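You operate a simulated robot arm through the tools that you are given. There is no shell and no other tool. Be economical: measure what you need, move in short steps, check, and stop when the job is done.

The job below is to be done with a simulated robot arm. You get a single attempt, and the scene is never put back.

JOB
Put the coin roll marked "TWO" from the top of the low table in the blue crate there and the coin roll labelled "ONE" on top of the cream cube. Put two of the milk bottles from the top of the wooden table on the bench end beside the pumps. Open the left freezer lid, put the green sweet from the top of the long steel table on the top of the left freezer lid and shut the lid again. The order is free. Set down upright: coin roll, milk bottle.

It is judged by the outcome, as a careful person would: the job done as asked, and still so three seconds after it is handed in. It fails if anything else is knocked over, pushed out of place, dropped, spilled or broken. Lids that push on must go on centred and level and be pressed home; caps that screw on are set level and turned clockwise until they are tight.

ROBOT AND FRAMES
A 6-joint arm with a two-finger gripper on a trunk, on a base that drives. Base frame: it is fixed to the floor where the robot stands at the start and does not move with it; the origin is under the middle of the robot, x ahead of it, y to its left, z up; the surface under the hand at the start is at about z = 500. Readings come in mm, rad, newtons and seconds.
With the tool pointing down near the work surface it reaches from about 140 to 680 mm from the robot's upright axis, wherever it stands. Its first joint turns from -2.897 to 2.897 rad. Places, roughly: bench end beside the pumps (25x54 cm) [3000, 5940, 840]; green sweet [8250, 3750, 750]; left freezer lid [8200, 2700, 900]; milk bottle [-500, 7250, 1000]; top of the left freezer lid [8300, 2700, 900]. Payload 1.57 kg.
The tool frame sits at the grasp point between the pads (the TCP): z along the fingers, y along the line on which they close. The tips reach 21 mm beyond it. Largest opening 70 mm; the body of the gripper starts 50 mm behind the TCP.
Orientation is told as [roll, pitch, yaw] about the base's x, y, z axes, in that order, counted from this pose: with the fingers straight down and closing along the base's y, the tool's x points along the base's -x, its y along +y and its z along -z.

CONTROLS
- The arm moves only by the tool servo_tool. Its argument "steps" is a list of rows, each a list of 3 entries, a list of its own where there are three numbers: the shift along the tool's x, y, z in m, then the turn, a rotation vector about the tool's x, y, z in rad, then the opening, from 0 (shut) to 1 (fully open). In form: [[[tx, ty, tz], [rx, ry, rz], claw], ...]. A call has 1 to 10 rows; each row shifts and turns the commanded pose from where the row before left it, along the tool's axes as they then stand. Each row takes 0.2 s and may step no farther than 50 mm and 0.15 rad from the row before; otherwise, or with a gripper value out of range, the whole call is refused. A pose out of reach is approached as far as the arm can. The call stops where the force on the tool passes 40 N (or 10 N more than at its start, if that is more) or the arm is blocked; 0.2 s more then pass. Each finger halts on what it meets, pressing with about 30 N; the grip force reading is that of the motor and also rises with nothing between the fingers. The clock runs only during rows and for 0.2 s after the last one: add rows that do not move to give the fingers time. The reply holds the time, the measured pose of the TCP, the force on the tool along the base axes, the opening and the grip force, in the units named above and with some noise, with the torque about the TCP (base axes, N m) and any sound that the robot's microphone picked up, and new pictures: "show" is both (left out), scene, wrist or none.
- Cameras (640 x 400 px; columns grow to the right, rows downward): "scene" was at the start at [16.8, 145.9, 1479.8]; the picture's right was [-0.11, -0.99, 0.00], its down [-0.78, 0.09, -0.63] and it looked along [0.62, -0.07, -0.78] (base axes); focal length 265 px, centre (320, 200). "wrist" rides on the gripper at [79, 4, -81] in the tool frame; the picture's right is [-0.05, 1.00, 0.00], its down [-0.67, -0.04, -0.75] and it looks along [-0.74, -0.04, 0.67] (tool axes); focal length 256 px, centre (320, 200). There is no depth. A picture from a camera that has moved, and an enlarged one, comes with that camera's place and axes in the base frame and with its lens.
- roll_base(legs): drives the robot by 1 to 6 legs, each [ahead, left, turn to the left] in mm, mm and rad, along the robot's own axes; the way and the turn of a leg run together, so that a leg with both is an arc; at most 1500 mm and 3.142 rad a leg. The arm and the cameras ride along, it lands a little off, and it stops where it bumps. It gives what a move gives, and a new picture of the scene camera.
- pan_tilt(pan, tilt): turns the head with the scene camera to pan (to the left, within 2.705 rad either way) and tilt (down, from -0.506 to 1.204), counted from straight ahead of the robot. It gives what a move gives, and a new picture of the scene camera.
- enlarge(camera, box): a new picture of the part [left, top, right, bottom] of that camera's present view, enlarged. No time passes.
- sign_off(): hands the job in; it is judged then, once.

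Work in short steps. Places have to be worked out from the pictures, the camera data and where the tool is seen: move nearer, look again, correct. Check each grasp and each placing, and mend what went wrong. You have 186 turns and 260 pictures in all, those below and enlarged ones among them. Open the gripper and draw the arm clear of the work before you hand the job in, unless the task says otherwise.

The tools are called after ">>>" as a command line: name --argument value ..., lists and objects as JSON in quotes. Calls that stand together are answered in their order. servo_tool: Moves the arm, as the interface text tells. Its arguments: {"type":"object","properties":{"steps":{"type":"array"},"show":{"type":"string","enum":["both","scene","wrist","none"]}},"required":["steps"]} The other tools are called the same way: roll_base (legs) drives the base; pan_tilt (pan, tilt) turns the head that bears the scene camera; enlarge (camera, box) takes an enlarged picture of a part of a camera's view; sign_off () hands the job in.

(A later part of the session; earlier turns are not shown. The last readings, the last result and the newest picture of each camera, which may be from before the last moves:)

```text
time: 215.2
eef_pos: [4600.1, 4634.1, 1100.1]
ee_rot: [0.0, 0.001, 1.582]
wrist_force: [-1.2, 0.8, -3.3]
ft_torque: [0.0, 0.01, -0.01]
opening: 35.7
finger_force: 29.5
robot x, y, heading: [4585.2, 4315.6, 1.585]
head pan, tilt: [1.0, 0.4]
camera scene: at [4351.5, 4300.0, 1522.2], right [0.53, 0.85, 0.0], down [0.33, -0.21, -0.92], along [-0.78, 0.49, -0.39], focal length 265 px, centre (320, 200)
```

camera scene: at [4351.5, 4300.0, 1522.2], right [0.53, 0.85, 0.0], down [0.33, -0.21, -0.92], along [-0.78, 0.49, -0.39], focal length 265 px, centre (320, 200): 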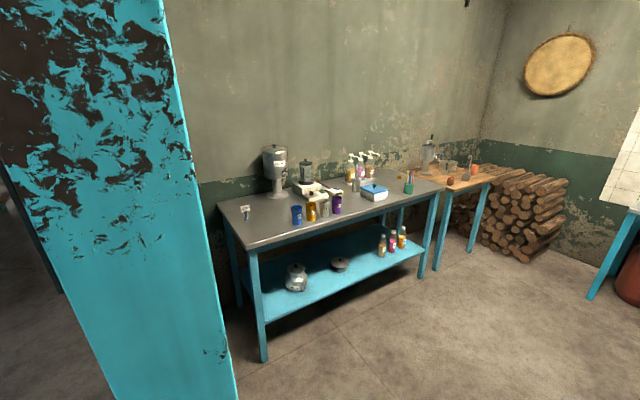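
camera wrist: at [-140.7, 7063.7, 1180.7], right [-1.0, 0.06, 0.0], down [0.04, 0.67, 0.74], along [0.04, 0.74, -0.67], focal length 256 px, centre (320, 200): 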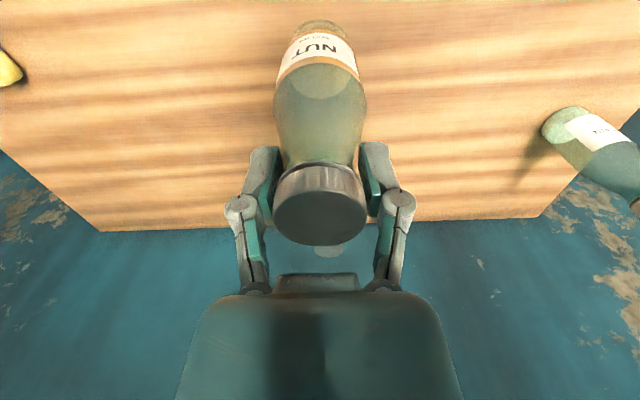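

Syrup pumps stand on the steel bench against the left wall; its far end (~y 5940) is the goal. I drive up facing it.

>>> roll_base --legs '[[1500, 0, 0], [0, 0, 1.56], [850, 0, 0]]'

>>> pan_tilt --pan 0.0 --tilt 0.6

```text
time: 230.6
eef_pos: [3403.3, 5856.6, 1100.8]
ee_rot: [-0.001, 0.003, 3.107]
wrist_force: [-0.2, 0.6, -3.9]
ft_torque: [0.03, -0.01, -0.03]
opening: 35.3
finger_force: 30.0
robot x, y, heading: [3728.3, 5825.7, 3.111]
head pan, tilt: [1.0, 0.4]
camera scene: at [3727.4, 5594.0, 1522.2], right [-0.82, 0.57, 0.0], down [0.22, 0.32, -0.92], along [-0.52, -0.76, -0.39], focal length 265 px, centre (320, 200)
```

scene: 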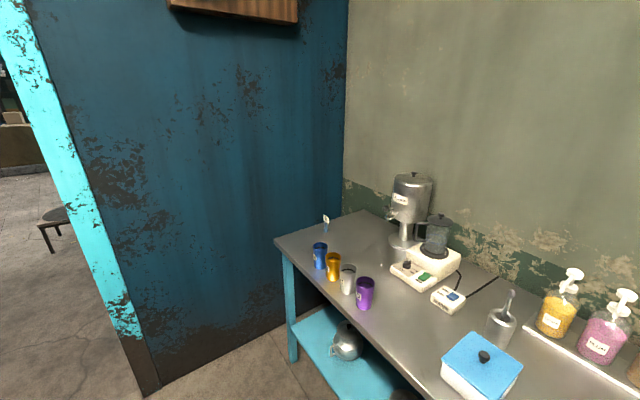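

```text
time: 231.9
eef_pos: [3403.2, 5856.0, 1099.9]
ee_rot: [-0.002, 0.003, 3.106]
wrist_force: [0.0, -0.2, -3.7]
ft_torque: [0.01, 0.0, 0.02]
opening: 35.0
finger_force: 30.4
robot x, y, heading: [3727.4, 5825.9, 3.11]
head pan, tilt: [0.0, 0.6]
camera scene: at [3691.7, 5673.3, 1504.0], right [0.03, 1.0, 0.0], down [0.57, -0.02, -0.82], along [-0.82, 0.03, -0.57], focal length 265 px, centre (320, 200)
```

scene: 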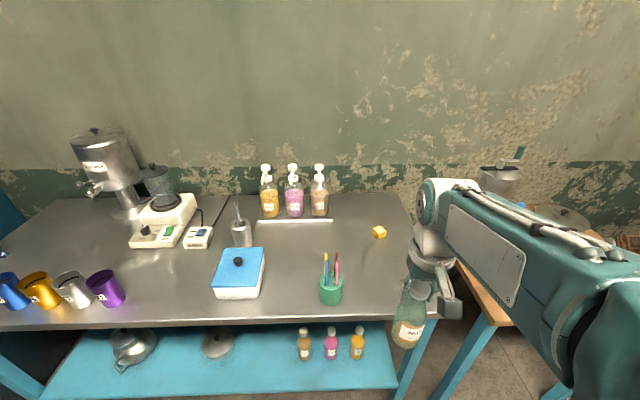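

The bench end is clear except for a small yellow cube at (2951,5922). I'll set the first bottle near (3050,5870); drive 120 mm nearer first.

>>> roll_base --legs '[[120, 0, 0.03]]'

>>> enlarge --camera "wrist" --box '[0, 0, 640, 400]'

```text
time: 233.1
eef_pos: [3284.0, 5849.9, 1100.8]
ee_rot: [-0.002, 0.002, 3.137]
wrist_force: [0.8, -0.1, -3.8]
ft_torque: [-0.02, -0.04, 0.02]
opening: 35.0
finger_force: 30.3
robot x, y, heading: [3606.9, 5829.3, 3.135]
head pan, tilt: [0.0, 0.6]
camera scene: at [3577.0, 5674.8, 1504.0], right [0.01, 1.0, 0.0], down [0.57, 0.0, -0.82], along [-0.82, 0.0, -0.57], focal length 265 px, centre (320, 200)
```

scene: 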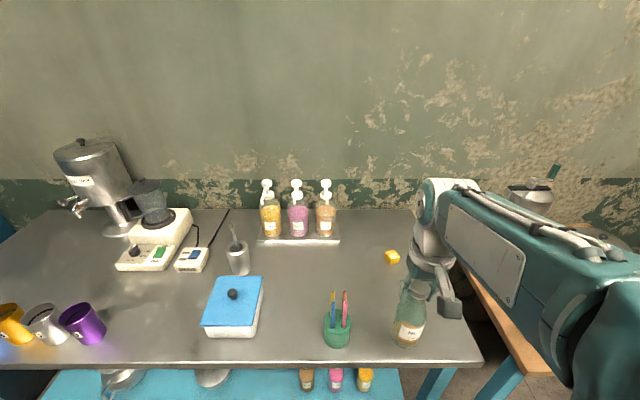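

```text
1.00 times, centred on (320, 200) of wrist (not enlarged: the box is as wide or as high as the picture)
camera zoom: at [3361.5, 5845.8, 1182.1], right [-0.06, -1.0, 0.0], down [-0.67, 0.04, 0.74], along [-0.74, 0.04, -0.67], focal length 256 px, centre (320, 200)
```

zoom: 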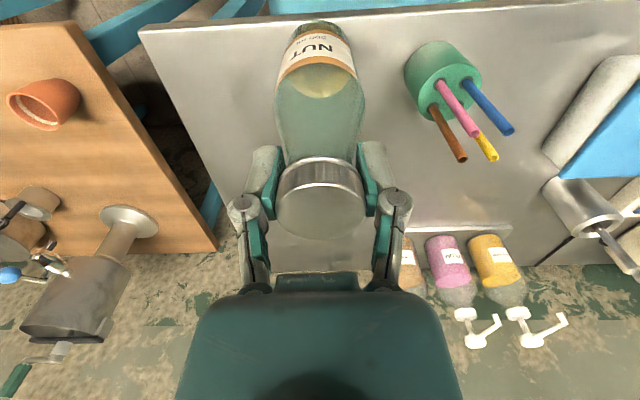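

I carry the bottle to (3050,5870) and lower to just above the bench.

>>> servo_tool --steps '[[[-0.039, -0.0033, 0], [0, 0, 0], 0], [[-0.039, -0.0033, 0], [0, 0, 0], 0], [[-0.039, -0.0033, 0], [0, 0, 0], 0], [[-0.039, -0.0033, 0], [0, 0, 0], 0], [[-0.039, -0.0033, 0], [0, 0, 0], 0], [[-0.039, -0.0033, 0], [0, 0, 0], 0], [[0, 0, 0.04], [0, 0, 0], 0], [[0, 0, 0.03], [0, 0, 0], 0], [[0, 0, 0.025], [0, 0, 0], 0], [[0, 0, 0], [0, 0, 0], 0]]'

```text
time: 235.3
eef_pos: [3048.9, 5871.0, 1005.2]
ee_rot: [-0.003, 0.002, 3.137]
wrist_force: [0.1, 0.6, -3.9]
ft_torque: [0.01, 0.01, -0.01]
opening: 35.1
finger_force: 30.1
robot x, y, heading: [3607.6, 5831.0, 3.141]
head pan, tilt: [0.0, 0.6]
camera scene: at [3575.5, 5675.0, 1504.0], right [0.01, 1.0, 0.0], down [0.57, 0.0, -0.82], along [-0.82, 0.0, -0.57], focal length 265 px, centre (320, 200)
camera wrist: at [3127.0, 5867.5, 1086.6], right [-0.06, -1.0, 0.0], down [-0.67, 0.04, 0.74], along [-0.74, 0.04, -0.67], focal length 256 px, centre (320, 200)
```

scene: 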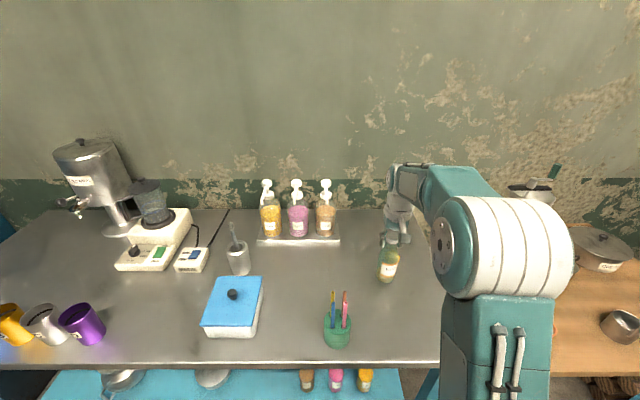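
wrist: 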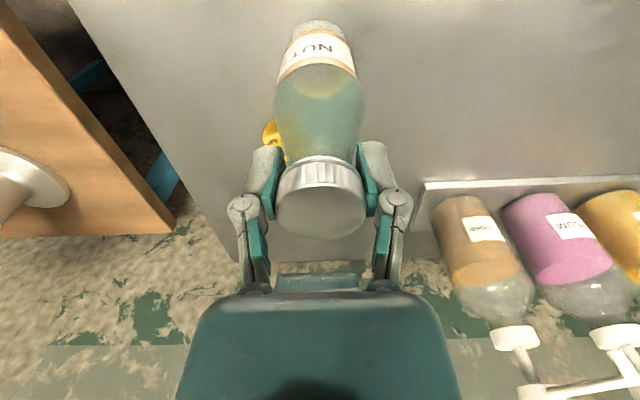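

Clear of the yellow cube. I lower slowly toward contact.

>>> servo_tool --steps '[[[0, 0, 0.005], [0, 0, 0], 0], [[0, 0, 0.005], [0, 0, 0], 0], [[0, 0, 0.005], [0, 0, 0], 0], [[0, 0, 0.003], [0, 0, 0], 0], [[0, 0, 0], [0, 0, 0], 0]]' --show "none"

>>> enlarge --camera "scene" --box '[340, 200, 460, 300]'

```text
time: 236.3
eef_pos: [3047.0, 5873.2, 995.6]
ee_rot: [-0.002, -0.013, 3.136]
wrist_force: [3.7, 1.2, 10.2]
ft_torque: [-0.07, -0.5, 0.03]
opening: 35.8
finger_force: 30.2
robot x, y, heading: [3607.0, 5827.7, 3.141]
head pan, tilt: [0.0, 0.6]
stopped in row 4: the force on the tool passed its limit at 42 N (the readings are from after the stop); the commanded pose is now the measured one
```

```text
4.00 times, centred on (400, 250) of scene
camera zoom: at [3577.1, 5675.0, 1504.1], right [0.01, 1.0, 0.0], down [0.57, 0.0, -0.82], along [-0.82, 0.0, -0.57], focal length 1060 px, centre (0, 0)
```

zoom: 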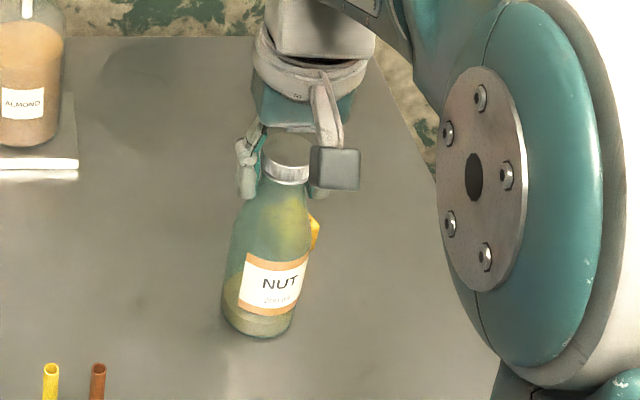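

Contact at TCP z≈995. I level the slight tilt, ease off and release.

>>> servo_tool --steps '[[[0, 0, -0.001], [0, 0.013, 0], 0], [[0, 0, 0], [0, 0, 0], 0], [[0, 0, 0], [0, 0, 0], 0]]' --show "none"

```text
time: 237.1
eef_pos: [3046.4, 5872.0, 994.5]
ee_rot: [0.0, 0.0, 3.134]
wrist_force: [-3.7, 1.9, 6.1]
ft_torque: [0.18, 0.81, -0.04]
opening: 35.8
finger_force: 30.0
robot x, y, heading: [3604.9, 5830.0, 3.137]
head pan, tilt: [0.0, 0.6]
```

Load is light and the hand level. I open gradually.

>>> servo_tool --steps '[[[0, 0, 0], [0, 0, 0], 0.55], [[0, 0, 0], [0, 0, 0], 0.62], [[0, 0, 0], [0, 0, 0], 0.75], [[0, 0, 0], [0, 0, 0], 1], [[0, 0, 0], [0, 0, 0], 1]]'

```text
time: 238.3
eef_pos: [3045.4, 5871.9, 994.8]
ee_rot: [-0.002, 0.001, 3.134]
wrist_force: [0.0, -0.6, 0.9]
ft_torque: [-0.01, 0.0, -0.04]
opening: 70.0
finger_force: 0.0
robot x, y, heading: [3610.3, 5831.4, 3.138]
head pan, tilt: [0.0, 0.6]
camera scene: at [3575.9, 5675.0, 1504.0], right [0.01, 1.0, 0.0], down [0.57, 0.0, -0.82], along [-0.82, 0.0, -0.57], focal length 265 px, centre (320, 200)
camera wrist: at [3124.8, 5868.2, 1076.4], right [-0.06, -1.0, 0.0], down [-0.67, 0.04, 0.74], along [-0.74, 0.05, -0.67], focal length 256 px, centre (320, 200)
```

scene: 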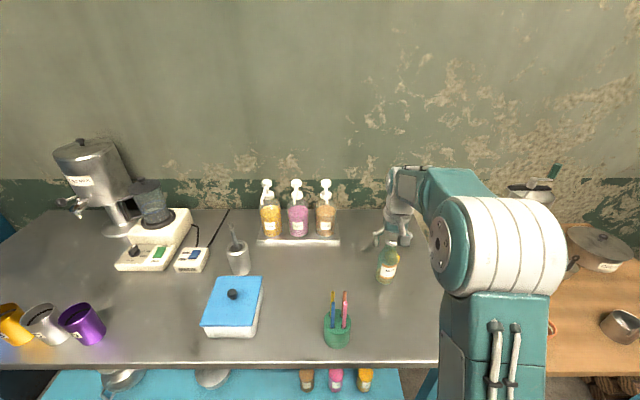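
wrist: 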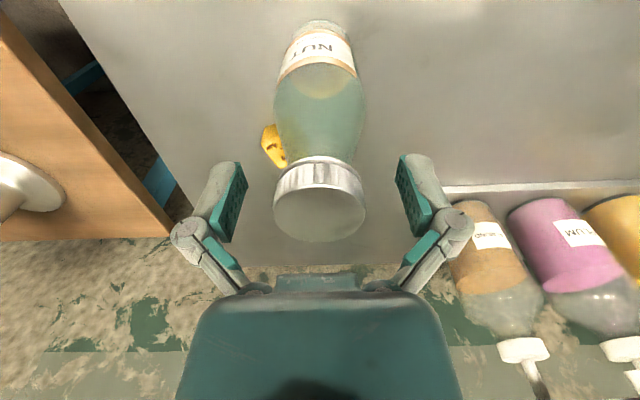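

NUT stands upright. I rise clear and retract the arm for driving.

>>> servo_tool --steps '[[[0, 0, -0.03], [0, 0, 0], 1], [[0, 0, -0.04], [0, 0, 0], 1], [[0, 0, -0.04], [0, 0, 0], 1], [[0.03, 0, -0.02], [0, 0, 0], 1], [[0.045, 0.005, 0], [0, 0, 0], 1], [[0.045, 0.005, 0], [0, 0, 0], 1], [[0.045, 0.005, 0], [0, 0, 0], 1], [[0.045, 0.005, 0], [0, 0, 0], 1], [[0.03, 0.01, 0], [0, 0, 0], 1], [[0, 0, 0], [0, 0, 0], 1]]' --show "scene"

>>> enlarge --camera "scene" --box '[300, 180, 460, 300]'

```text
time: 240.5
eef_pos: [3288.1, 5840.1, 1122.3]
ee_rot: [-0.003, 0.001, 3.135]
wrist_force: [0.9, -0.9, 0.3]
ft_torque: [0.0, -0.01, 0.01]
opening: 69.7
finger_force: 0.0
robot x, y, heading: [3606.6, 5830.5, 3.137]
head pan, tilt: [0.0, 0.6]
camera scene: at [3577.4, 5674.7, 1504.0], right [0.01, 1.0, 0.0], down [0.57, 0.0, -0.82], along [-0.82, 0.01, -0.57], focal length 265 px, centre (320, 200)
```

scene: 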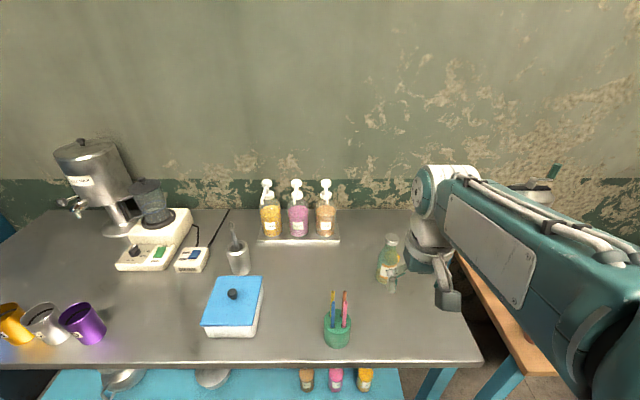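

```text
3.33 times, centred on (380, 240) of scene
camera zoom: at [3577.4, 5674.7, 1504.0], right [0.01, 1.0, 0.0], down [0.57, 0.0, -0.82], along [-0.82, 0.01, -0.57], focal length 883 px, centre (120, 67)
```

zoom: 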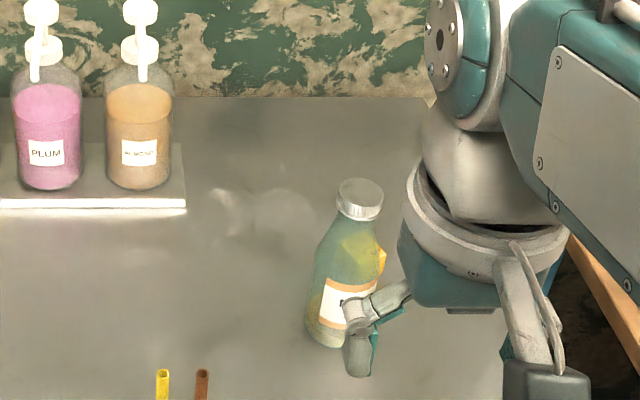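

NUT is standing well. I drive back toward the bottle room.

>>> roll_base --legs '[[-950, 0, 0], [0, 1500, 0], [0, 900, 0], [1500, 0, 0]]'

```text
time: 263.9
eef_pos: [2706.9, 3431.4, 1122.5]
ee_rot: [-0.004, 0.004, 3.14]
wrist_force: [0.0, 0.0, 0.7]
ft_torque: [-0.01, 0.0, 0.03]
opening: 70.2
finger_force: 0.1
robot x, y, heading: [3031.3, 3425.7, 3.141]
head pan, tilt: [0.0, 0.6]
camera scene: at [2998.6, 3267.2, 1504.0], right [0.0, 1.0, 0.0], down [0.57, 0.0, -0.82], along [-0.82, 0.0, -0.57], focal length 265 px, centre (320, 200)
```

scene: 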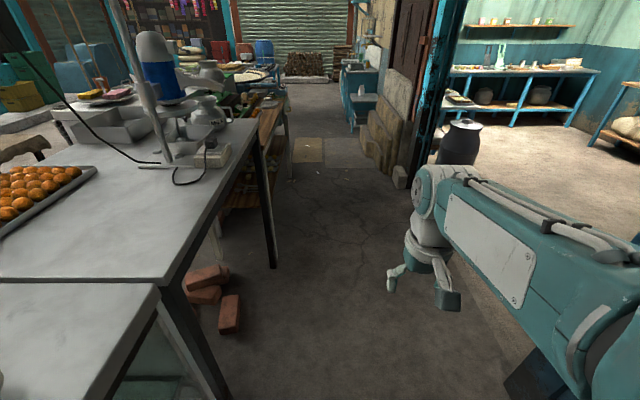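

On track. I continue through the doorway and across the room.

>>> roll_base --legs '[[1500, 0, 0], [70, 0, -1.571], [1300, 0, 0], [1300, 0, 0], [0, 1500, 0], [0, 340, 0]]'

>>> pan_tilt --pan 0.0 --tilt 0.6

```text
time: 296.2
eef_pos: [-265.5, 6418.8, 1122.6]
ee_rot: [0.0, 0.002, 1.532]
wrist_force: [0.0, 0.0, 0.5]
ft_torque: [-0.04, 0.0, 0.02]
opening: 70.0
finger_force: 0.0
robot x, y, heading: [-290.9, 6094.9, 1.528]
head pan, tilt: [0.0, 0.6]
camera scene: at [-438.8, 6134.7, 1504.4], right [1.0, -0.04, 0.0], down [-0.02, -0.56, -0.82], along [0.03, 0.82, -0.57], focal length 265 px, centre (320, 200)
```

scene: 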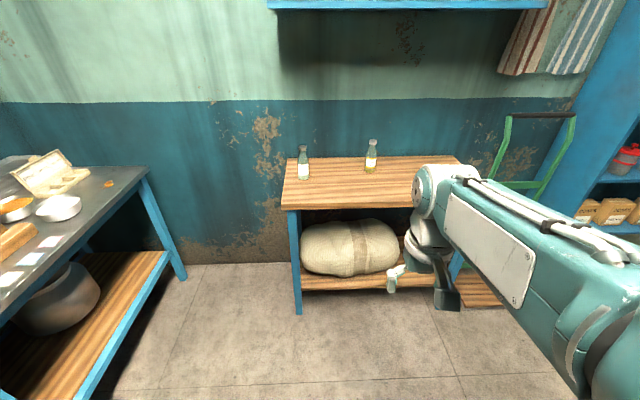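

```text
time: 296.8
eef_pos: [-264.6, 6418.4, 1123.1]
ee_rot: [-0.002, 0.0, 1.53]
wrist_force: [0.4, 0.2, -0.1]
ft_torque: [0.0, 0.0, 0.01]
opening: 70.0
finger_force: 0.1
robot x, y, heading: [-288.0, 6099.1, 1.529]
head pan, tilt: [0.0, 0.6]
camera scene: at [-439.5, 6134.8, 1504.2], right [1.0, -0.04, 0.0], down [-0.02, -0.56, -0.82], along [0.03, 0.82, -0.57], focal length 265 px, centre (320, 200)
```

scene: 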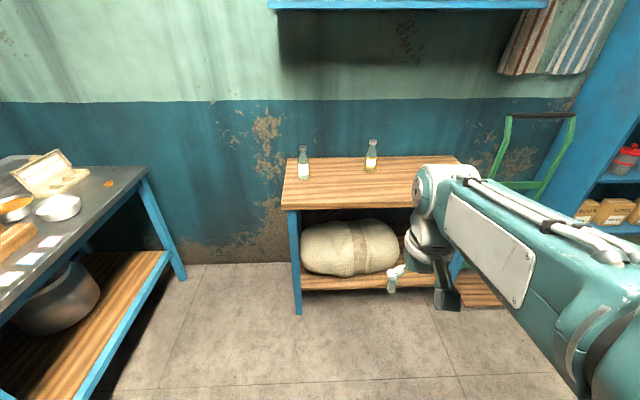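

I approach the table to reach PLAIN near (-478,7254).

>>> roll_base --legs '[[540, 140, 0.04]]'

>>> enlarge --camera "wrist" --box '[0, 0, 640, 400]'

```text
time: 299.9
eef_pos: [-414.4, 6951.4, 1122.9]
ee_rot: [-0.001, 0.002, 1.577]
wrist_force: [-0.3, 0.7, 0.3]
ft_torque: [-0.03, 0.01, -0.01]
opening: 70.4
finger_force: 0.1
robot x, y, heading: [-418.2, 6628.2, 1.577]
head pan, tilt: [0.0, 0.6]
camera scene: at [-575.7, 6659.0, 1504.1], right [1.0, 0.01, 0.0], down [0.0, -0.57, -0.82], along [-0.01, 0.82, -0.57], focal length 265 px, centre (320, 200)
```

scene: 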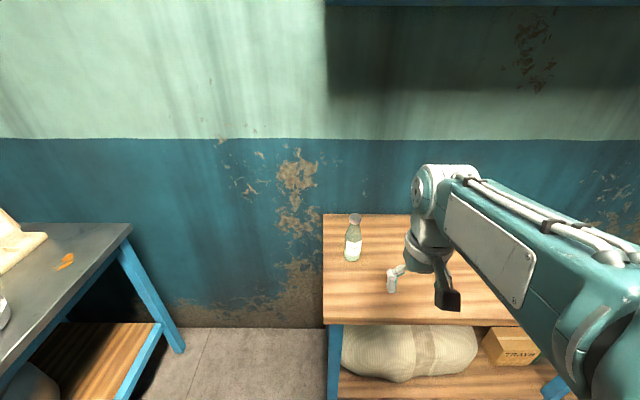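

```text
1.00 times, centred on (320, 200) of wrist (not enlarged: the box is as wide or as high as the picture)
camera zoom: at [-419.4, 6872.4, 1204.8], right [-1.0, 0.05, 0.0], down [0.03, 0.67, 0.74], along [0.04, 0.74, -0.67], focal length 256 px, centre (320, 200)
```

zoom: 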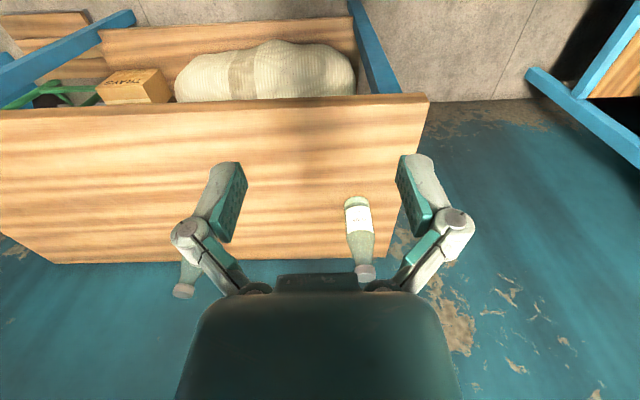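

PLAIN is near (-475,7277). I edge 50 mm closer and bring the hand just short of it.

>>> roll_base --legs '[[50, 0, 0]]'

>>> servo_tool --steps '[[[-0.036, 0.0115, 0.002], [0, 0, 0], 1], [[-0.036, 0.0115, 0.002], [0, 0, 0], 1], [[-0.036, 0.0115, 0.002], [0, 0, 0], 1], [[-0.036, 0.0115, 0.002], [0, 0, 0], 1], [[-0.036, 0.0115, 0.002], [0, 0, 0], 1], [[0, 0, 0], [0, 0, 0], 1]]'

```text
time: 300.9
eef_pos: [-415.9, 7001.2, 1123.4]
ee_rot: [-0.003, 0.002, 1.577]
wrist_force: [0.0, 0.6, -0.4]
ft_torque: [-0.01, 0.0, 0.01]
opening: 70.2
finger_force: 0.1
robot x, y, heading: [-422.8, 6686.3, 1.578]
head pan, tilt: [0.0, 0.6]
camera scene: at [-577.1, 6709.1, 1504.0], right [1.0, 0.01, 0.0], down [0.01, -0.57, -0.82], along [-0.01, 0.82, -0.57], focal length 265 px, centre (320, 200)
```

scene: 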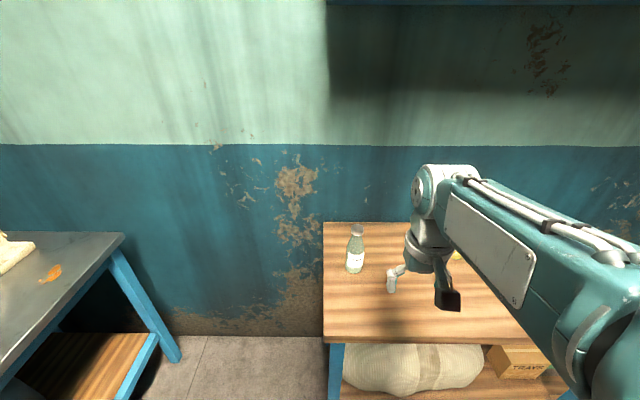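

```text
time: 302.2
eef_pos: [-474.3, 7179.8, 1113.2]
ee_rot: [-0.003, 0.003, 1.578]
wrist_force: [0.0, 0.6, 0.8]
ft_torque: [0.0, 0.02, -0.02]
opening: 70.1
finger_force: 0.1
robot x, y, heading: [-420.1, 6680.6, 1.581]
head pan, tilt: [0.0, 0.6]
camera scene: at [-577.4, 6710.2, 1504.0], right [1.0, 0.01, 0.0], down [0.01, -0.57, -0.82], along [-0.01, 0.82, -0.57], focal length 265 px, centre (320, 200)
camera wrist: at [-478.9, 7102.1, 1195.0], right [-1.0, 0.05, 0.0], down [0.03, 0.67, 0.74], along [0.04, 0.74, -0.67], focal length 256 px, centre (320, 200)
```

scene: 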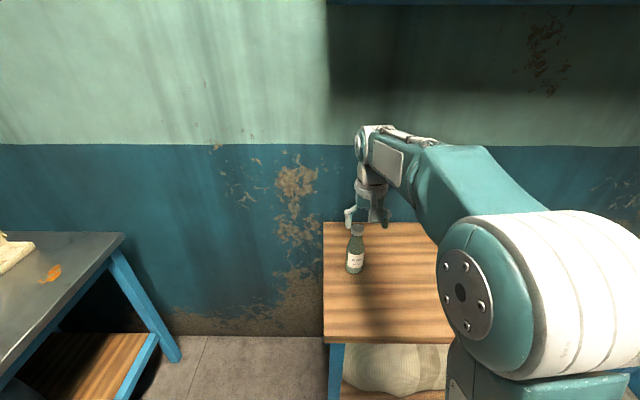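
wrist: 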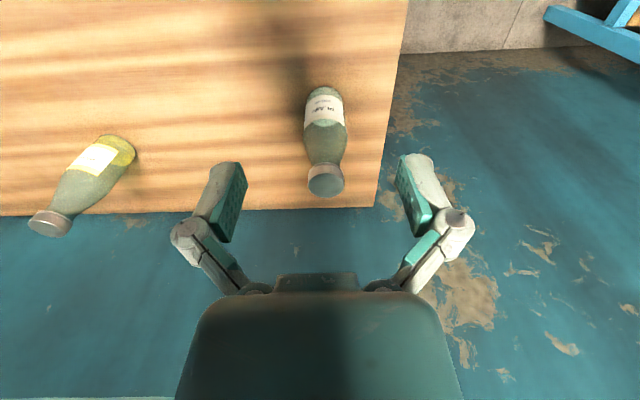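

I move over the cap at z≈1065 and check.

>>> servo_tool --steps '[[[-0.045, 0, 0.015], [0, 0, 0], 1], [[-0.045, 0, 0.015], [0, 0, 0], 1], [[-0.009, 0, 0.018], [0, 0, 0], 1], [[0, 0, 0], [0, 0, 0], 1]]' --show "wrist"

```text
time: 303.2
eef_pos: [-476.9, 7278.7, 1064.1]
ee_rot: [-0.004, 0.002, 1.578]
wrist_force: [-1.1, -0.1, 0.4]
ft_torque: [0.01, 0.01, 0.03]
opening: 70.0
finger_force: 0.0
robot x, y, heading: [-420.4, 6681.7, 1.579]
head pan, tilt: [0.0, 0.6]
camera wrist: at [-480.8, 7200.2, 1146.4], right [-1.0, 0.05, 0.0], down [0.03, 0.67, 0.74], along [0.04, 0.74, -0.67], focal length 256 px, centre (320, 200)
```

wrist: 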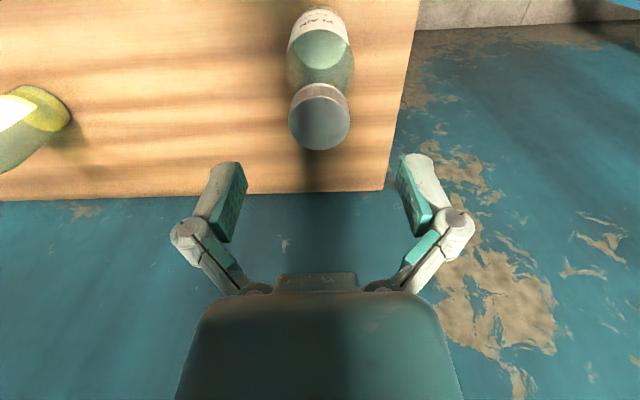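

I advance 5 mm, descend 74 mm and close on the cap.

>>> servo_tool --steps '[[[-0.005, 0, 0.02], [0, 0, 0], 1], [[0, 0, 0.03], [0, 0, 0], 1], [[0, 0, 0.024], [0, 0, 0], 1], [[0, 0, 0], [0, 0, 0], 1], [[0, 0, 0], [0, 0, 0], 0], [[0, 0, 0], [0, 0, 0], 0], [[0, 0, 0], [0, 0, 0], 0]]' --show "wrist"

```text
time: 304.9
eef_pos: [-476.0, 7284.6, 992.6]
ee_rot: [0.0, -0.003, 1.579]
wrist_force: [0.9, 0.8, 28.8]
ft_torque: [-0.23, 0.07, -0.04]
opening: 36.7
finger_force: 30.3
robot x, y, heading: [-421.8, 6679.2, 1.576]
head pan, tilt: [0.0, 0.6]
camera wrist: at [-480.3, 7205.4, 1074.4], right [-1.0, 0.05, 0.0], down [0.03, 0.66, 0.75], along [0.04, 0.75, -0.66], focal length 256 px, centre (320, 200)
```

wrist: 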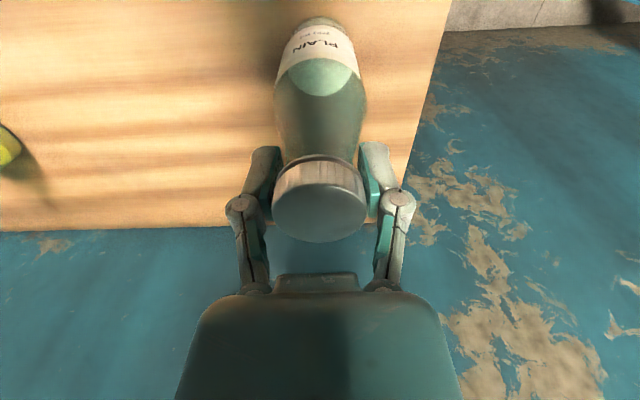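

Gripped at 36.7 mm. I lift and draw it in.

>>> servo_tool --steps '[[[0, 0, -0.005], [0, 0, 0], 0], [[0, 0, -0.02], [0, 0, 0], 0], [[0, 0, -0.04], [0, 0, 0], 0], [[0, 0, -0.045], [0, 0, 0], 0], [[0.03, -0.005, 0], [0, 0, 0], 0], [[0.045, -0.01, 0], [0, 0, 0], 0], [[0.045, -0.01, 0], [0, 0, 0], 0], [[0.045, -0.01, 0], [0, 0, 0], 0], [[0.045, -0.01, 0], [0, 0, 0], 0], [[0.045, 0, 0], [0, 0, 0], 0]]' --show "none"

>>> servo_tool --steps '[[[0.03, 0, 0], [0, 0, 0], 0], [[0, 0, 0], [0, 0, 0], 0]]' --show "both"

```text
time: 307.1
eef_pos: [-427.1, 7030.0, 1100.1]
ee_rot: [-0.004, 0.002, 1.576]
wrist_force: [0.0, -0.3, -4.0]
ft_torque: [-0.02, 0.03, 0.02]
opening: 36.5
finger_force: 29.8
robot x, y, heading: [-421.0, 6679.2, 1.58]
head pan, tilt: [0.0, 0.6]
```

```text
time: 307.6
eef_pos: [-427.1, 7000.7, 1101.3]
ee_rot: [-0.004, 0.001, 1.578]
wrist_force: [-0.7, 1.0, -4.4]
ft_torque: [-0.01, 0.0, -0.01]
opening: 36.6
finger_force: 30.3
robot x, y, heading: [-421.8, 6680.6, 1.581]
head pan, tilt: [0.0, 0.6]
camera scene: at [-577.0, 6709.2, 1504.0], right [1.0, 0.01, 0.0], down [0.01, -0.57, -0.82], along [-0.01, 0.82, -0.57], focal length 265 px, centre (320, 200)
camera wrist: at [-432.0, 6922.0, 1183.3], right [-1.0, 0.05, 0.0], down [0.03, 0.67, 0.74], along [0.04, 0.74, -0.67], focal length 256 px, centre (320, 200)
```

scene: 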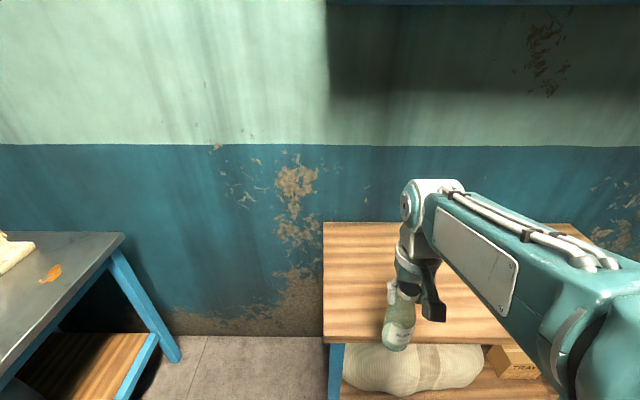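
wrist: 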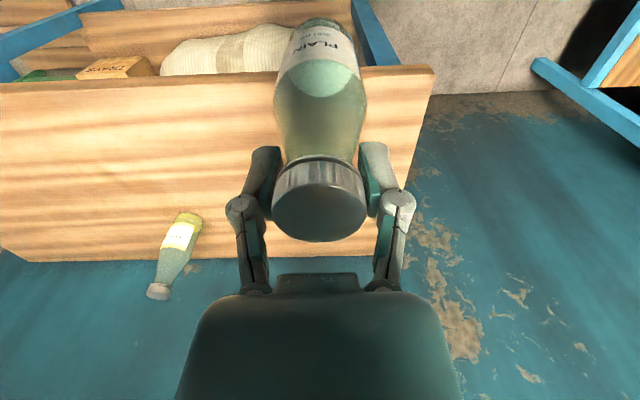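

PLAIN is held. I repeat the drive back out to the aisle.

>>> roll_base --legs '[[-650, 0, 0], [0, -1500, 0], [0, -420, 0], [-1300, 0, 0], [-1300, 0, 0], [0, 0, -1.571]]'

```text
time: 336.6
eef_pos: [1895.6, 3463.0, 1101.4]
ee_rot: [-0.004, 0.001, 0.034]
wrist_force: [-0.1, -0.4, -3.9]
ft_torque: [-0.02, 0.01, 0.01]
opening: 35.7
finger_force: 30.5
robot x, y, heading: [1574.0, 3451.5, 0.036]
head pan, tilt: [0.0, 0.6]
camera scene: at [1598.8, 3604.1, 1504.0], right [0.04, -1.0, 0.0], down [-0.57, -0.02, -0.82], along [0.82, 0.03, -0.57], focal length 265 px, centre (320, 200)
```

scene: 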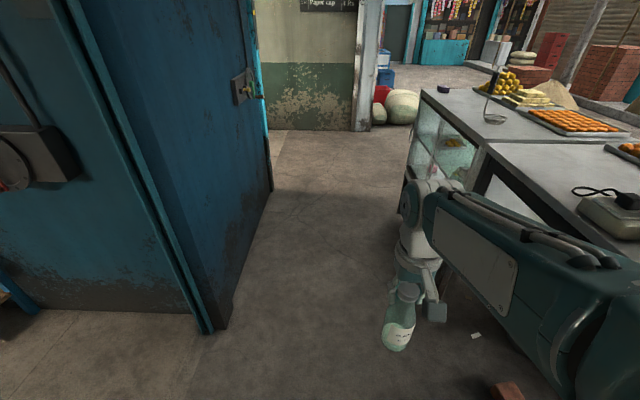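

I continue along the aisle, into the second room, and face the bench.

>>> roll_base --legs '[[1500, 0, -0.036], [1500, 0, 0], [0, 0, 1.571], [1200, 0, 0], [1200, 0, 0], [0, 0, 1.571]]'

```text
time: 370.1
eef_pos: [4357.1, 5797.8, 1101.6]
ee_rot: [-0.002, 0.002, -3.134]
wrist_force: [-0.4, -0.8, -3.6]
ft_torque: [-0.01, 0.01, 0.0]
opening: 34.7
finger_force: 29.8
robot x, y, heading: [4678.3, 5803.4, -3.132]
head pan, tilt: [0.0, 0.6]
camera scene: at [4649.0, 5647.8, 1504.0], right [-0.01, 1.0, 0.0], down [0.57, 0.01, -0.82], along [-0.82, -0.01, -0.57], focal length 265 px, centre (320, 200)
```

scene: 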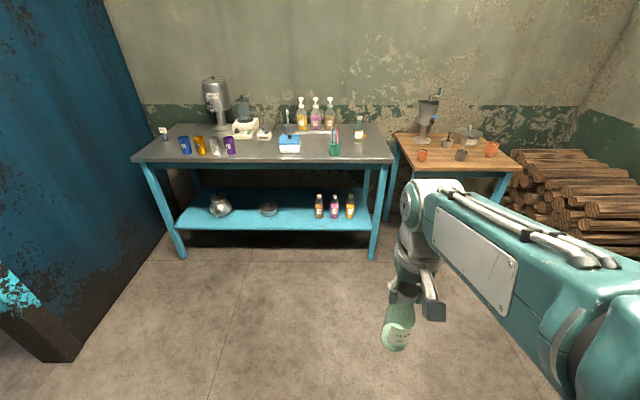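

I drive up to the bench, sidestepping 95 mm right.

>>> roll_base --legs '[[1000, -95, -0.009], [55, 0, 0]]'

>>> enlarge --camera "wrist" --box '[0, 0, 640, 400]'

```text
time: 375.9
eef_pos: [3310.3, 5888.8, 1101.0]
ee_rot: [-0.004, 0.004, -3.138]
wrist_force: [0.3, 0.2, -3.5]
ft_torque: [-0.03, 0.0, 0.01]
opening: 34.4
finger_force: 30.1
robot x, y, heading: [3629.6, 5890.4, -3.139]
head pan, tilt: [0.0, 0.6]
camera scene: at [3600.6, 5737.4, 1504.0], right [0.0, 1.0, 0.0], down [0.57, 0.0, -0.82], along [-0.82, 0.0, -0.57], focal length 265 px, centre (320, 200)
```

scene: 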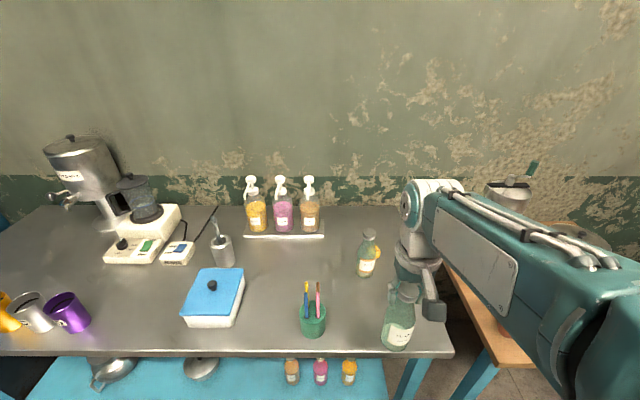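

```text
1.00 times, centred on (320, 200) of wrist (not enlarged: the box is as wide or as high as the picture)
camera zoom: at [3388.0, 5884.5, 1183.3], right [-0.05, -1.0, 0.0], down [-0.67, 0.03, 0.74], along [-0.74, 0.04, -0.67], focal length 256 px, centre (320, 200)
```

zoom: 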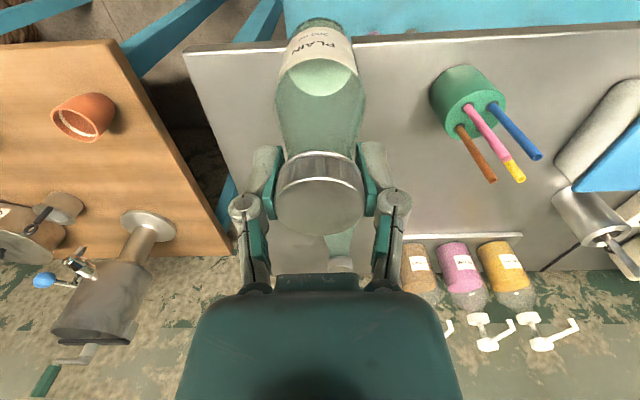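

I move PLAIN to about (3160,5960) and lower to just above the bench.

>>> servo_tool --steps '[[[-0.0375, -0.01775, 0], [0, 0, 0], 0], [[-0.0375, -0.01775, 0], [0, 0, 0], 0], [[-0.0375, -0.01775, 0], [0, 0, 0], 0], [[-0.0375, -0.01775, 0], [0, 0, 0], 0], [[0, 0, 0.04], [0, 0, 0], 0], [[0, 0, 0.04], [0, 0, 0], 0], [[0, 0, 0.013], [0, 0, 0], 0], [[0, 0, 0], [0, 0, 0], 0]]'

```text
time: 377.6
eef_pos: [3158.1, 5959.4, 1007.3]
ee_rot: [-0.004, 0.001, -3.14]
wrist_force: [-0.7, 0.6, -3.3]
ft_torque: [0.0, 0.02, 0.02]
opening: 34.5
finger_force: 29.7
robot x, y, heading: [3631.5, 5890.1, -3.139]
head pan, tilt: [0.0, 0.6]
camera scene: at [3599.6, 5737.6, 1504.0], right [0.0, 1.0, 0.0], down [0.57, 0.0, -0.82], along [-0.82, 0.0, -0.57], focal length 265 px, centre (320, 200)
camera wrist: at [3236.4, 5956.6, 1089.6], right [-0.05, -1.0, 0.0], down [-0.67, 0.03, 0.74], along [-0.74, 0.04, -0.67], focal length 256 px, centre (320, 200)
```

scene: 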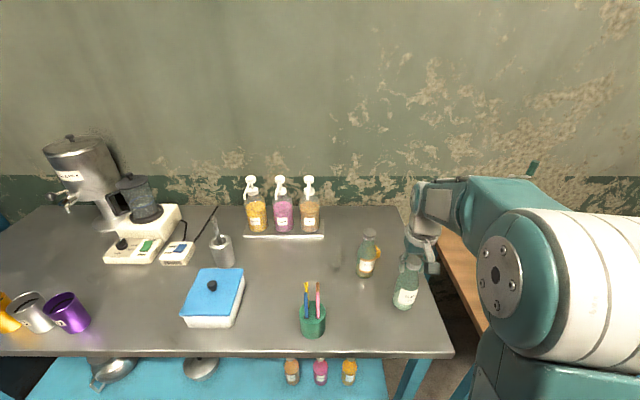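
wrist: 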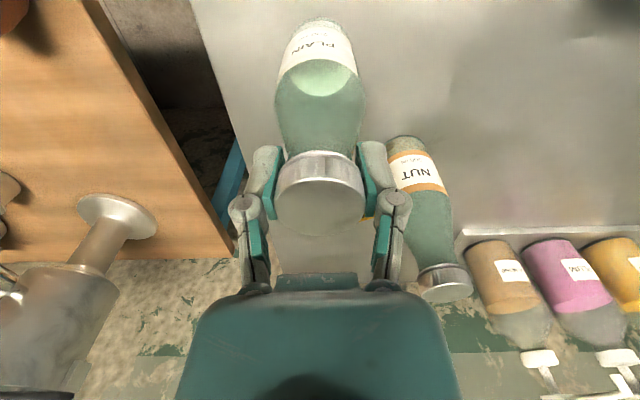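

Clear of NUT. I lower in small steps.

>>> servo_tool --steps '[[[0, 0, 0.005], [0, 0, 0], 0], [[0, 0, 0.003], [0, 0, 0], 0], [[0, 0, 0.001], [0, 0, 0], 0], [[0, 0, 0], [0, 0, 0], 0]]' --show "none"

```text
time: 378.6
eef_pos: [3159.6, 5960.1, 999.6]
ee_rot: [-0.004, 0.004, -3.14]
wrist_force: [-0.5, 0.0, -3.3]
ft_torque: [0.01, 0.03, 0.02]
opening: 34.2
finger_force: 30.2
robot x, y, heading: [3628.2, 5889.1, -3.14]
head pan, tilt: [0.0, 0.6]
```

>>> servo_tool --steps '[[[0, 0, 0.001], [0, 0, 0], 0], [[0, 0, 0.001], [0, 0, 0], 0], [[0, 0, 0.001], [0, 0, 0], 0], [[0, 0, 0], [0, 0, 0], 0]]' --show "none"

```text
time: 379.6
eef_pos: [3159.7, 5959.6, 996.8]
ee_rot: [-0.004, 0.0, -3.139]
wrist_force: [3.8, 1.2, 16.5]
ft_torque: [-0.18, -0.73, -0.01]
opening: 34.2
finger_force: 29.6
robot x, y, heading: [3627.2, 5891.1, -3.139]
head pan, tilt: [0.0, 0.6]
```

Contact (16.5 N). I release gradually.

>>> servo_tool --steps '[[[0, 0, -0.0005], [0, 0, 0], 0], [[0, 0, 0], [0, 0, 0], 0.53], [[0, 0, 0], [0, 0, 0], 0.62], [[0, 0, 0], [0, 0, 0], 0.8], [[0, 0, 0], [0, 0, 0], 1], [[0, 0, 0], [0, 0, 0], 1]]'

```text
time: 381.1
eef_pos: [3158.5, 5959.9, 996.3]
ee_rot: [-0.004, 0.002, -3.14]
wrist_force: [-1.2, 0.0, -0.2]
ft_torque: [0.03, 0.0, -0.04]
opening: 69.9
finger_force: 0.0
robot x, y, heading: [3629.6, 5896.0, -3.131]
head pan, tilt: [0.0, 0.6]
camera scene: at [3599.8, 5737.6, 1504.1], right [0.0, 1.0, 0.0], down [0.57, 0.0, -0.82], along [-0.82, 0.0, -0.57], focal length 265 px, centre (320, 200)
camera wrist: at [3236.9, 5956.2, 1078.6], right [-0.05, -1.0, 0.0], down [-0.67, 0.03, 0.74], along [-0.74, 0.04, -0.67], focal length 256 px, centre (320, 200)
```

scene: 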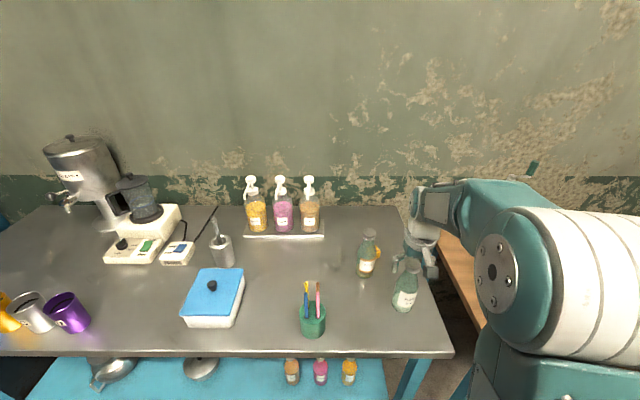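
wrist: 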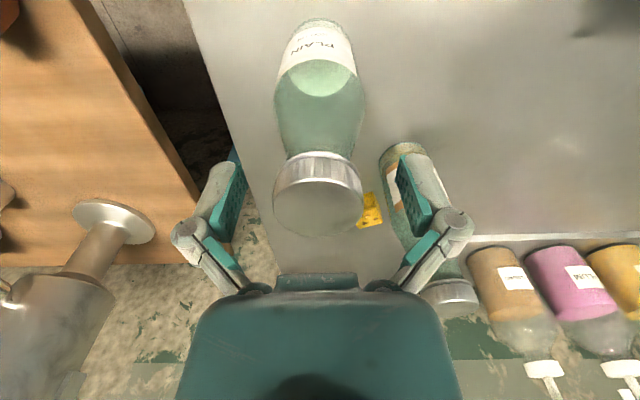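

Both bottles stand. I rise clear and retract.

>>> servo_tool --steps '[[[0, 0, -0.03], [0, 0, 0], 1], [[0, 0, -0.04], [0, 0, 0], 1], [[0, 0, -0.04], [0, 0, 0], 1], [[0.03, 0, -0.02], [0, 0, 0], 1], [[0.04, 0.01, 0], [0, 0, 0], 1], [[0.04, 0.02, 0], [0, 0, 0], 1], [[0.04, 0.02, 0], [0, 0, 0], 1], [[0.02, 0.02, 0], [0, 0, 0], 1], [[0, 0, 0], [0, 0, 0], 1]]' --show "scene"

>>> enlarge --camera "scene" --box '[300, 200, 460, 320]'

```text
time: 383.1
eef_pos: [3331.3, 5889.5, 1125.9]
ee_rot: [-0.004, 0.002, -3.14]
wrist_force: [-0.6, -0.5, -0.2]
ft_torque: [-0.03, 0.0, -0.02]
opening: 69.8
finger_force: 0.0
robot x, y, heading: [3627.9, 5888.6, -3.137]
head pan, tilt: [0.0, 0.6]
camera scene: at [3601.1, 5737.1, 1504.0], right [0.0, 1.0, 0.0], down [0.57, 0.0, -0.82], along [-0.82, 0.0, -0.57], focal length 265 px, centre (320, 200)
```

scene: 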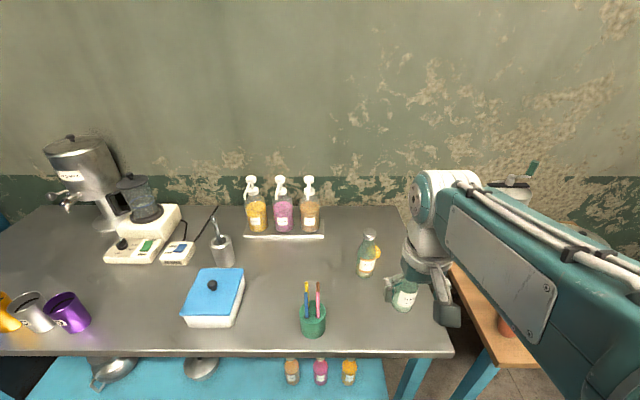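

```text
3.33 times, centred on (380, 260) of scene
camera zoom: at [3601.1, 5737.1, 1504.0], right [0.0, 1.0, 0.0], down [0.57, 0.0, -0.82], along [-0.82, 0.0, -0.57], focal length 883 px, centre (120, 0)
```

zoom: 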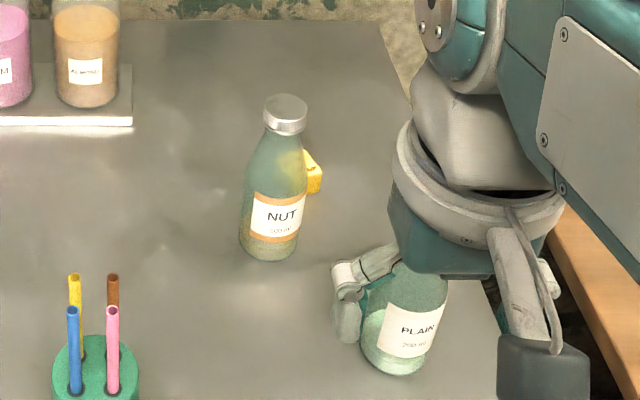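

Both bottles are upright on the bench end. Now I return to the aisle and face +x toward the freezer area.

>>> roll_base --legs '[[-950, 0, 0], [0, 1500, 0], [0, 950, 0], [0, 0, 3.138]]'

>>> pan_tilt --pan -0.4 --tilt 0.35

```text
time: 406.9
eef_pos: [4922.4, 3431.8, 1125.4]
ee_rot: [-0.005, 0.003, -0.04]
wrist_force: [0.4, -0.2, 0.1]
ft_torque: [-0.02, -0.01, -0.01]
opening: 69.7
finger_force: 0.0
robot x, y, heading: [4619.2, 3442.1, -0.037]
head pan, tilt: [0.0, 0.6]
camera scene: at [4657.0, 3597.3, 1504.0], right [-0.04, -1.0, 0.0], down [-0.56, 0.02, -0.82], along [0.82, -0.03, -0.57], focal length 265 px, centre (320, 200)
```

scene: 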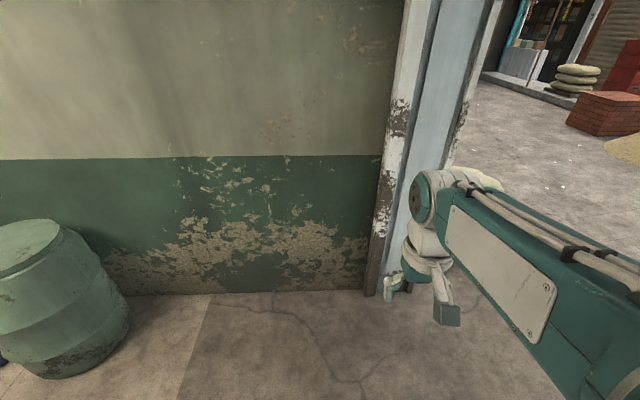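

```text
time: 407.8
eef_pos: [4921.1, 3433.0, 1126.3]
ee_rot: [-0.003, 0.003, -0.04]
wrist_force: [-1.1, -0.2, -1.4]
ft_torque: [-0.01, -0.03, 0.01]
opening: 69.9
finger_force: 0.1
robot x, y, heading: [4623.4, 3446.4, -0.041]
head pan, tilt: [-0.4, 0.351]
camera scene: at [4653.1, 3561.3, 1526.8], right [-0.42, -0.91, 0.0], down [-0.31, 0.15, -0.94], along [0.85, -0.4, -0.34], focal length 265 px, centre (320, 200)
```

scene: 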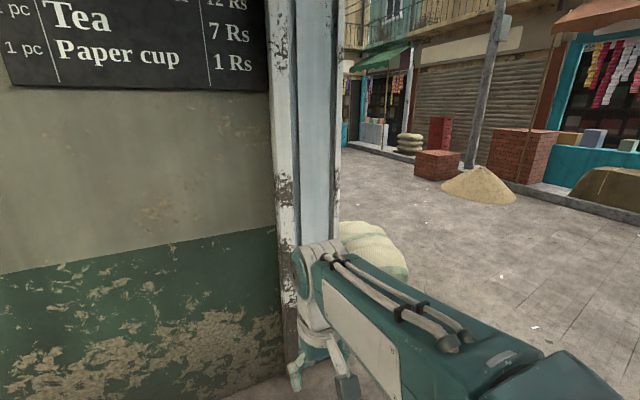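

A pillar and sacks stand ahead-right. I look further right to find the way to the street.

>>> pan_tilt --pan -1.2 --tilt 0.5

>>> pan_tilt --pan -2.0 --tilt 0.5

```text
time: 408.9
eef_pos: [4921.6, 3434.0, 1126.2]
ee_rot: [-0.003, 0.003, -0.039]
wrist_force: [-0.7, -0.7, -0.9]
ft_torque: [-0.01, 0.01, 0.01]
opening: 70.0
finger_force: 0.0
robot x, y, heading: [4620.7, 3444.4, -0.044]
head pan, tilt: [-1.201, 0.499]
camera scene: at [4598.4, 3514.7, 1513.2], right [-0.95, -0.33, 0.0], down [-0.16, 0.45, -0.88], along [0.29, -0.83, -0.48], focal length 265 px, centre (320, 200)
```

scene: 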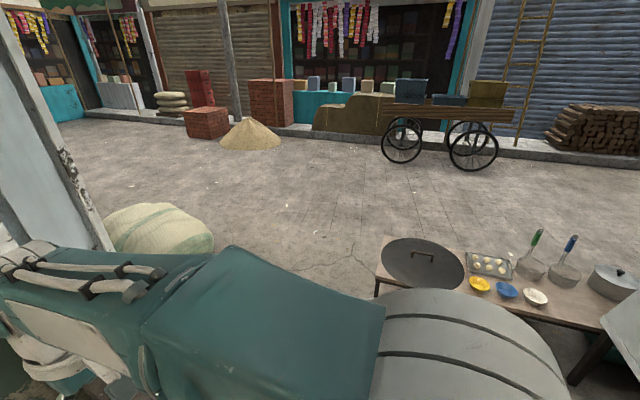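

```text
time: 410.0
eef_pos: [4921.1, 3432.9, 1127.1]
ee_rot: [-0.003, 0.002, -0.042]
wrist_force: [-0.2, -0.3, -0.5]
ft_torque: [0.04, 0.01, 0.02]
opening: 70.0
finger_force: 0.1
robot x, y, heading: [4621.3, 3442.7, -0.037]
head pan, tilt: [-2.0, 0.499]
camera scene: at [4527.7, 3519.4, 1513.2], right [-0.89, 0.45, 0.0], down [0.22, 0.43, -0.88], along [-0.4, -0.78, -0.48], focal length 265 px, centre (320, 200)
```

scene: 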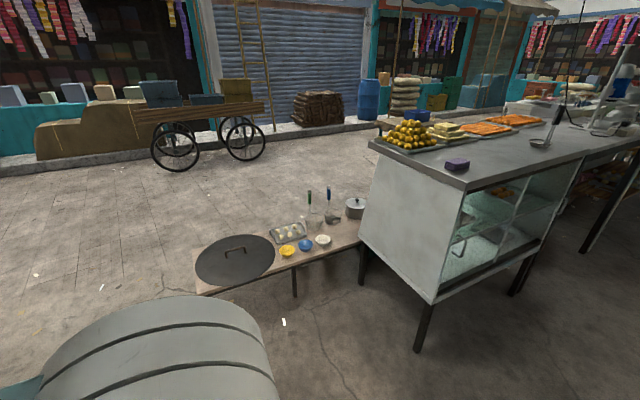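

There is a clear gap between the low table (ends x≈4650) and the pillar/sacks (x≥5700). I go through at x≈5110 out to the street and look ahead.

>>> roll_base --legs '[[480, 0, 0.04], [0, -1500, 0], [0, -550, 0]]'

>>> pan_tilt --pan 0.2 --tilt 0.35

```text
time: 422.6
eef_pos: [5436.3, 1401.2, 1126.4]
ee_rot: [-0.006, 0.003, 0.028]
wrist_force: [0.2, 0.1, 0.3]
ft_torque: [-0.01, -0.02, 0.02]
opening: 69.9
finger_force: 0.0
robot x, y, heading: [5137.9, 1390.0, 0.03]
head pan, tilt: [-2.0, 0.499]
camera scene: at [5037.4, 1462.5, 1513.1], right [-0.92, 0.39, 0.0], down [0.19, 0.44, -0.88], along [-0.34, -0.81, -0.48], focal length 265 px, centre (320, 200)
```

scene: 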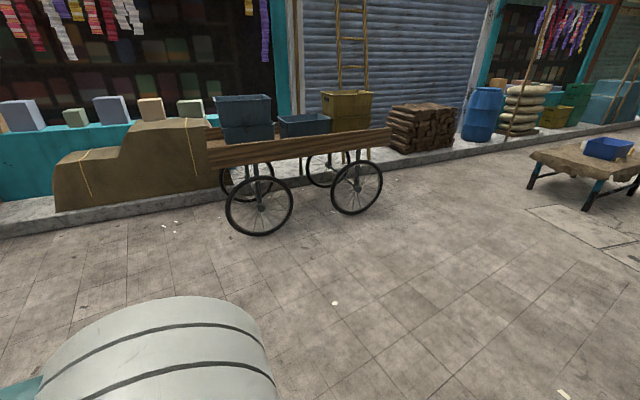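

```text
time: 424.7
eef_pos: [5435.9, 1397.8, 1126.0]
ee_rot: [-0.004, 0.003, 0.027]
wrist_force: [0.3, -0.6, 0.0]
ft_torque: [0.0, -0.01, 0.0]
opening: 69.8
finger_force: 0.1
robot x, y, heading: [5135.9, 1392.5, 0.032]
head pan, tilt: [0.201, 0.351]
camera scene: at [5163.7, 1563.6, 1526.8], right [0.23, -0.97, 0.0], down [-0.34, -0.08, -0.94], along [0.91, 0.21, -0.34], focal length 265 px, centre (320, 200)
```

scene: 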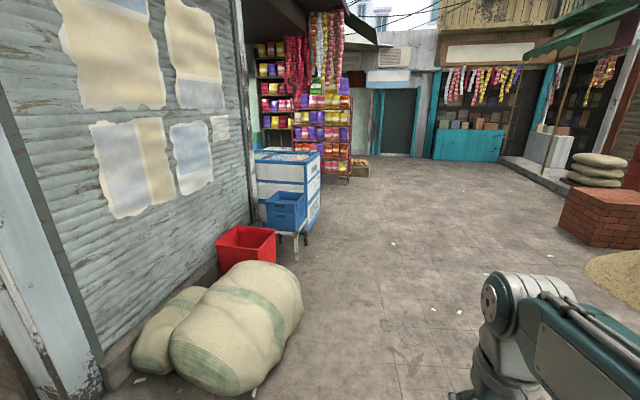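

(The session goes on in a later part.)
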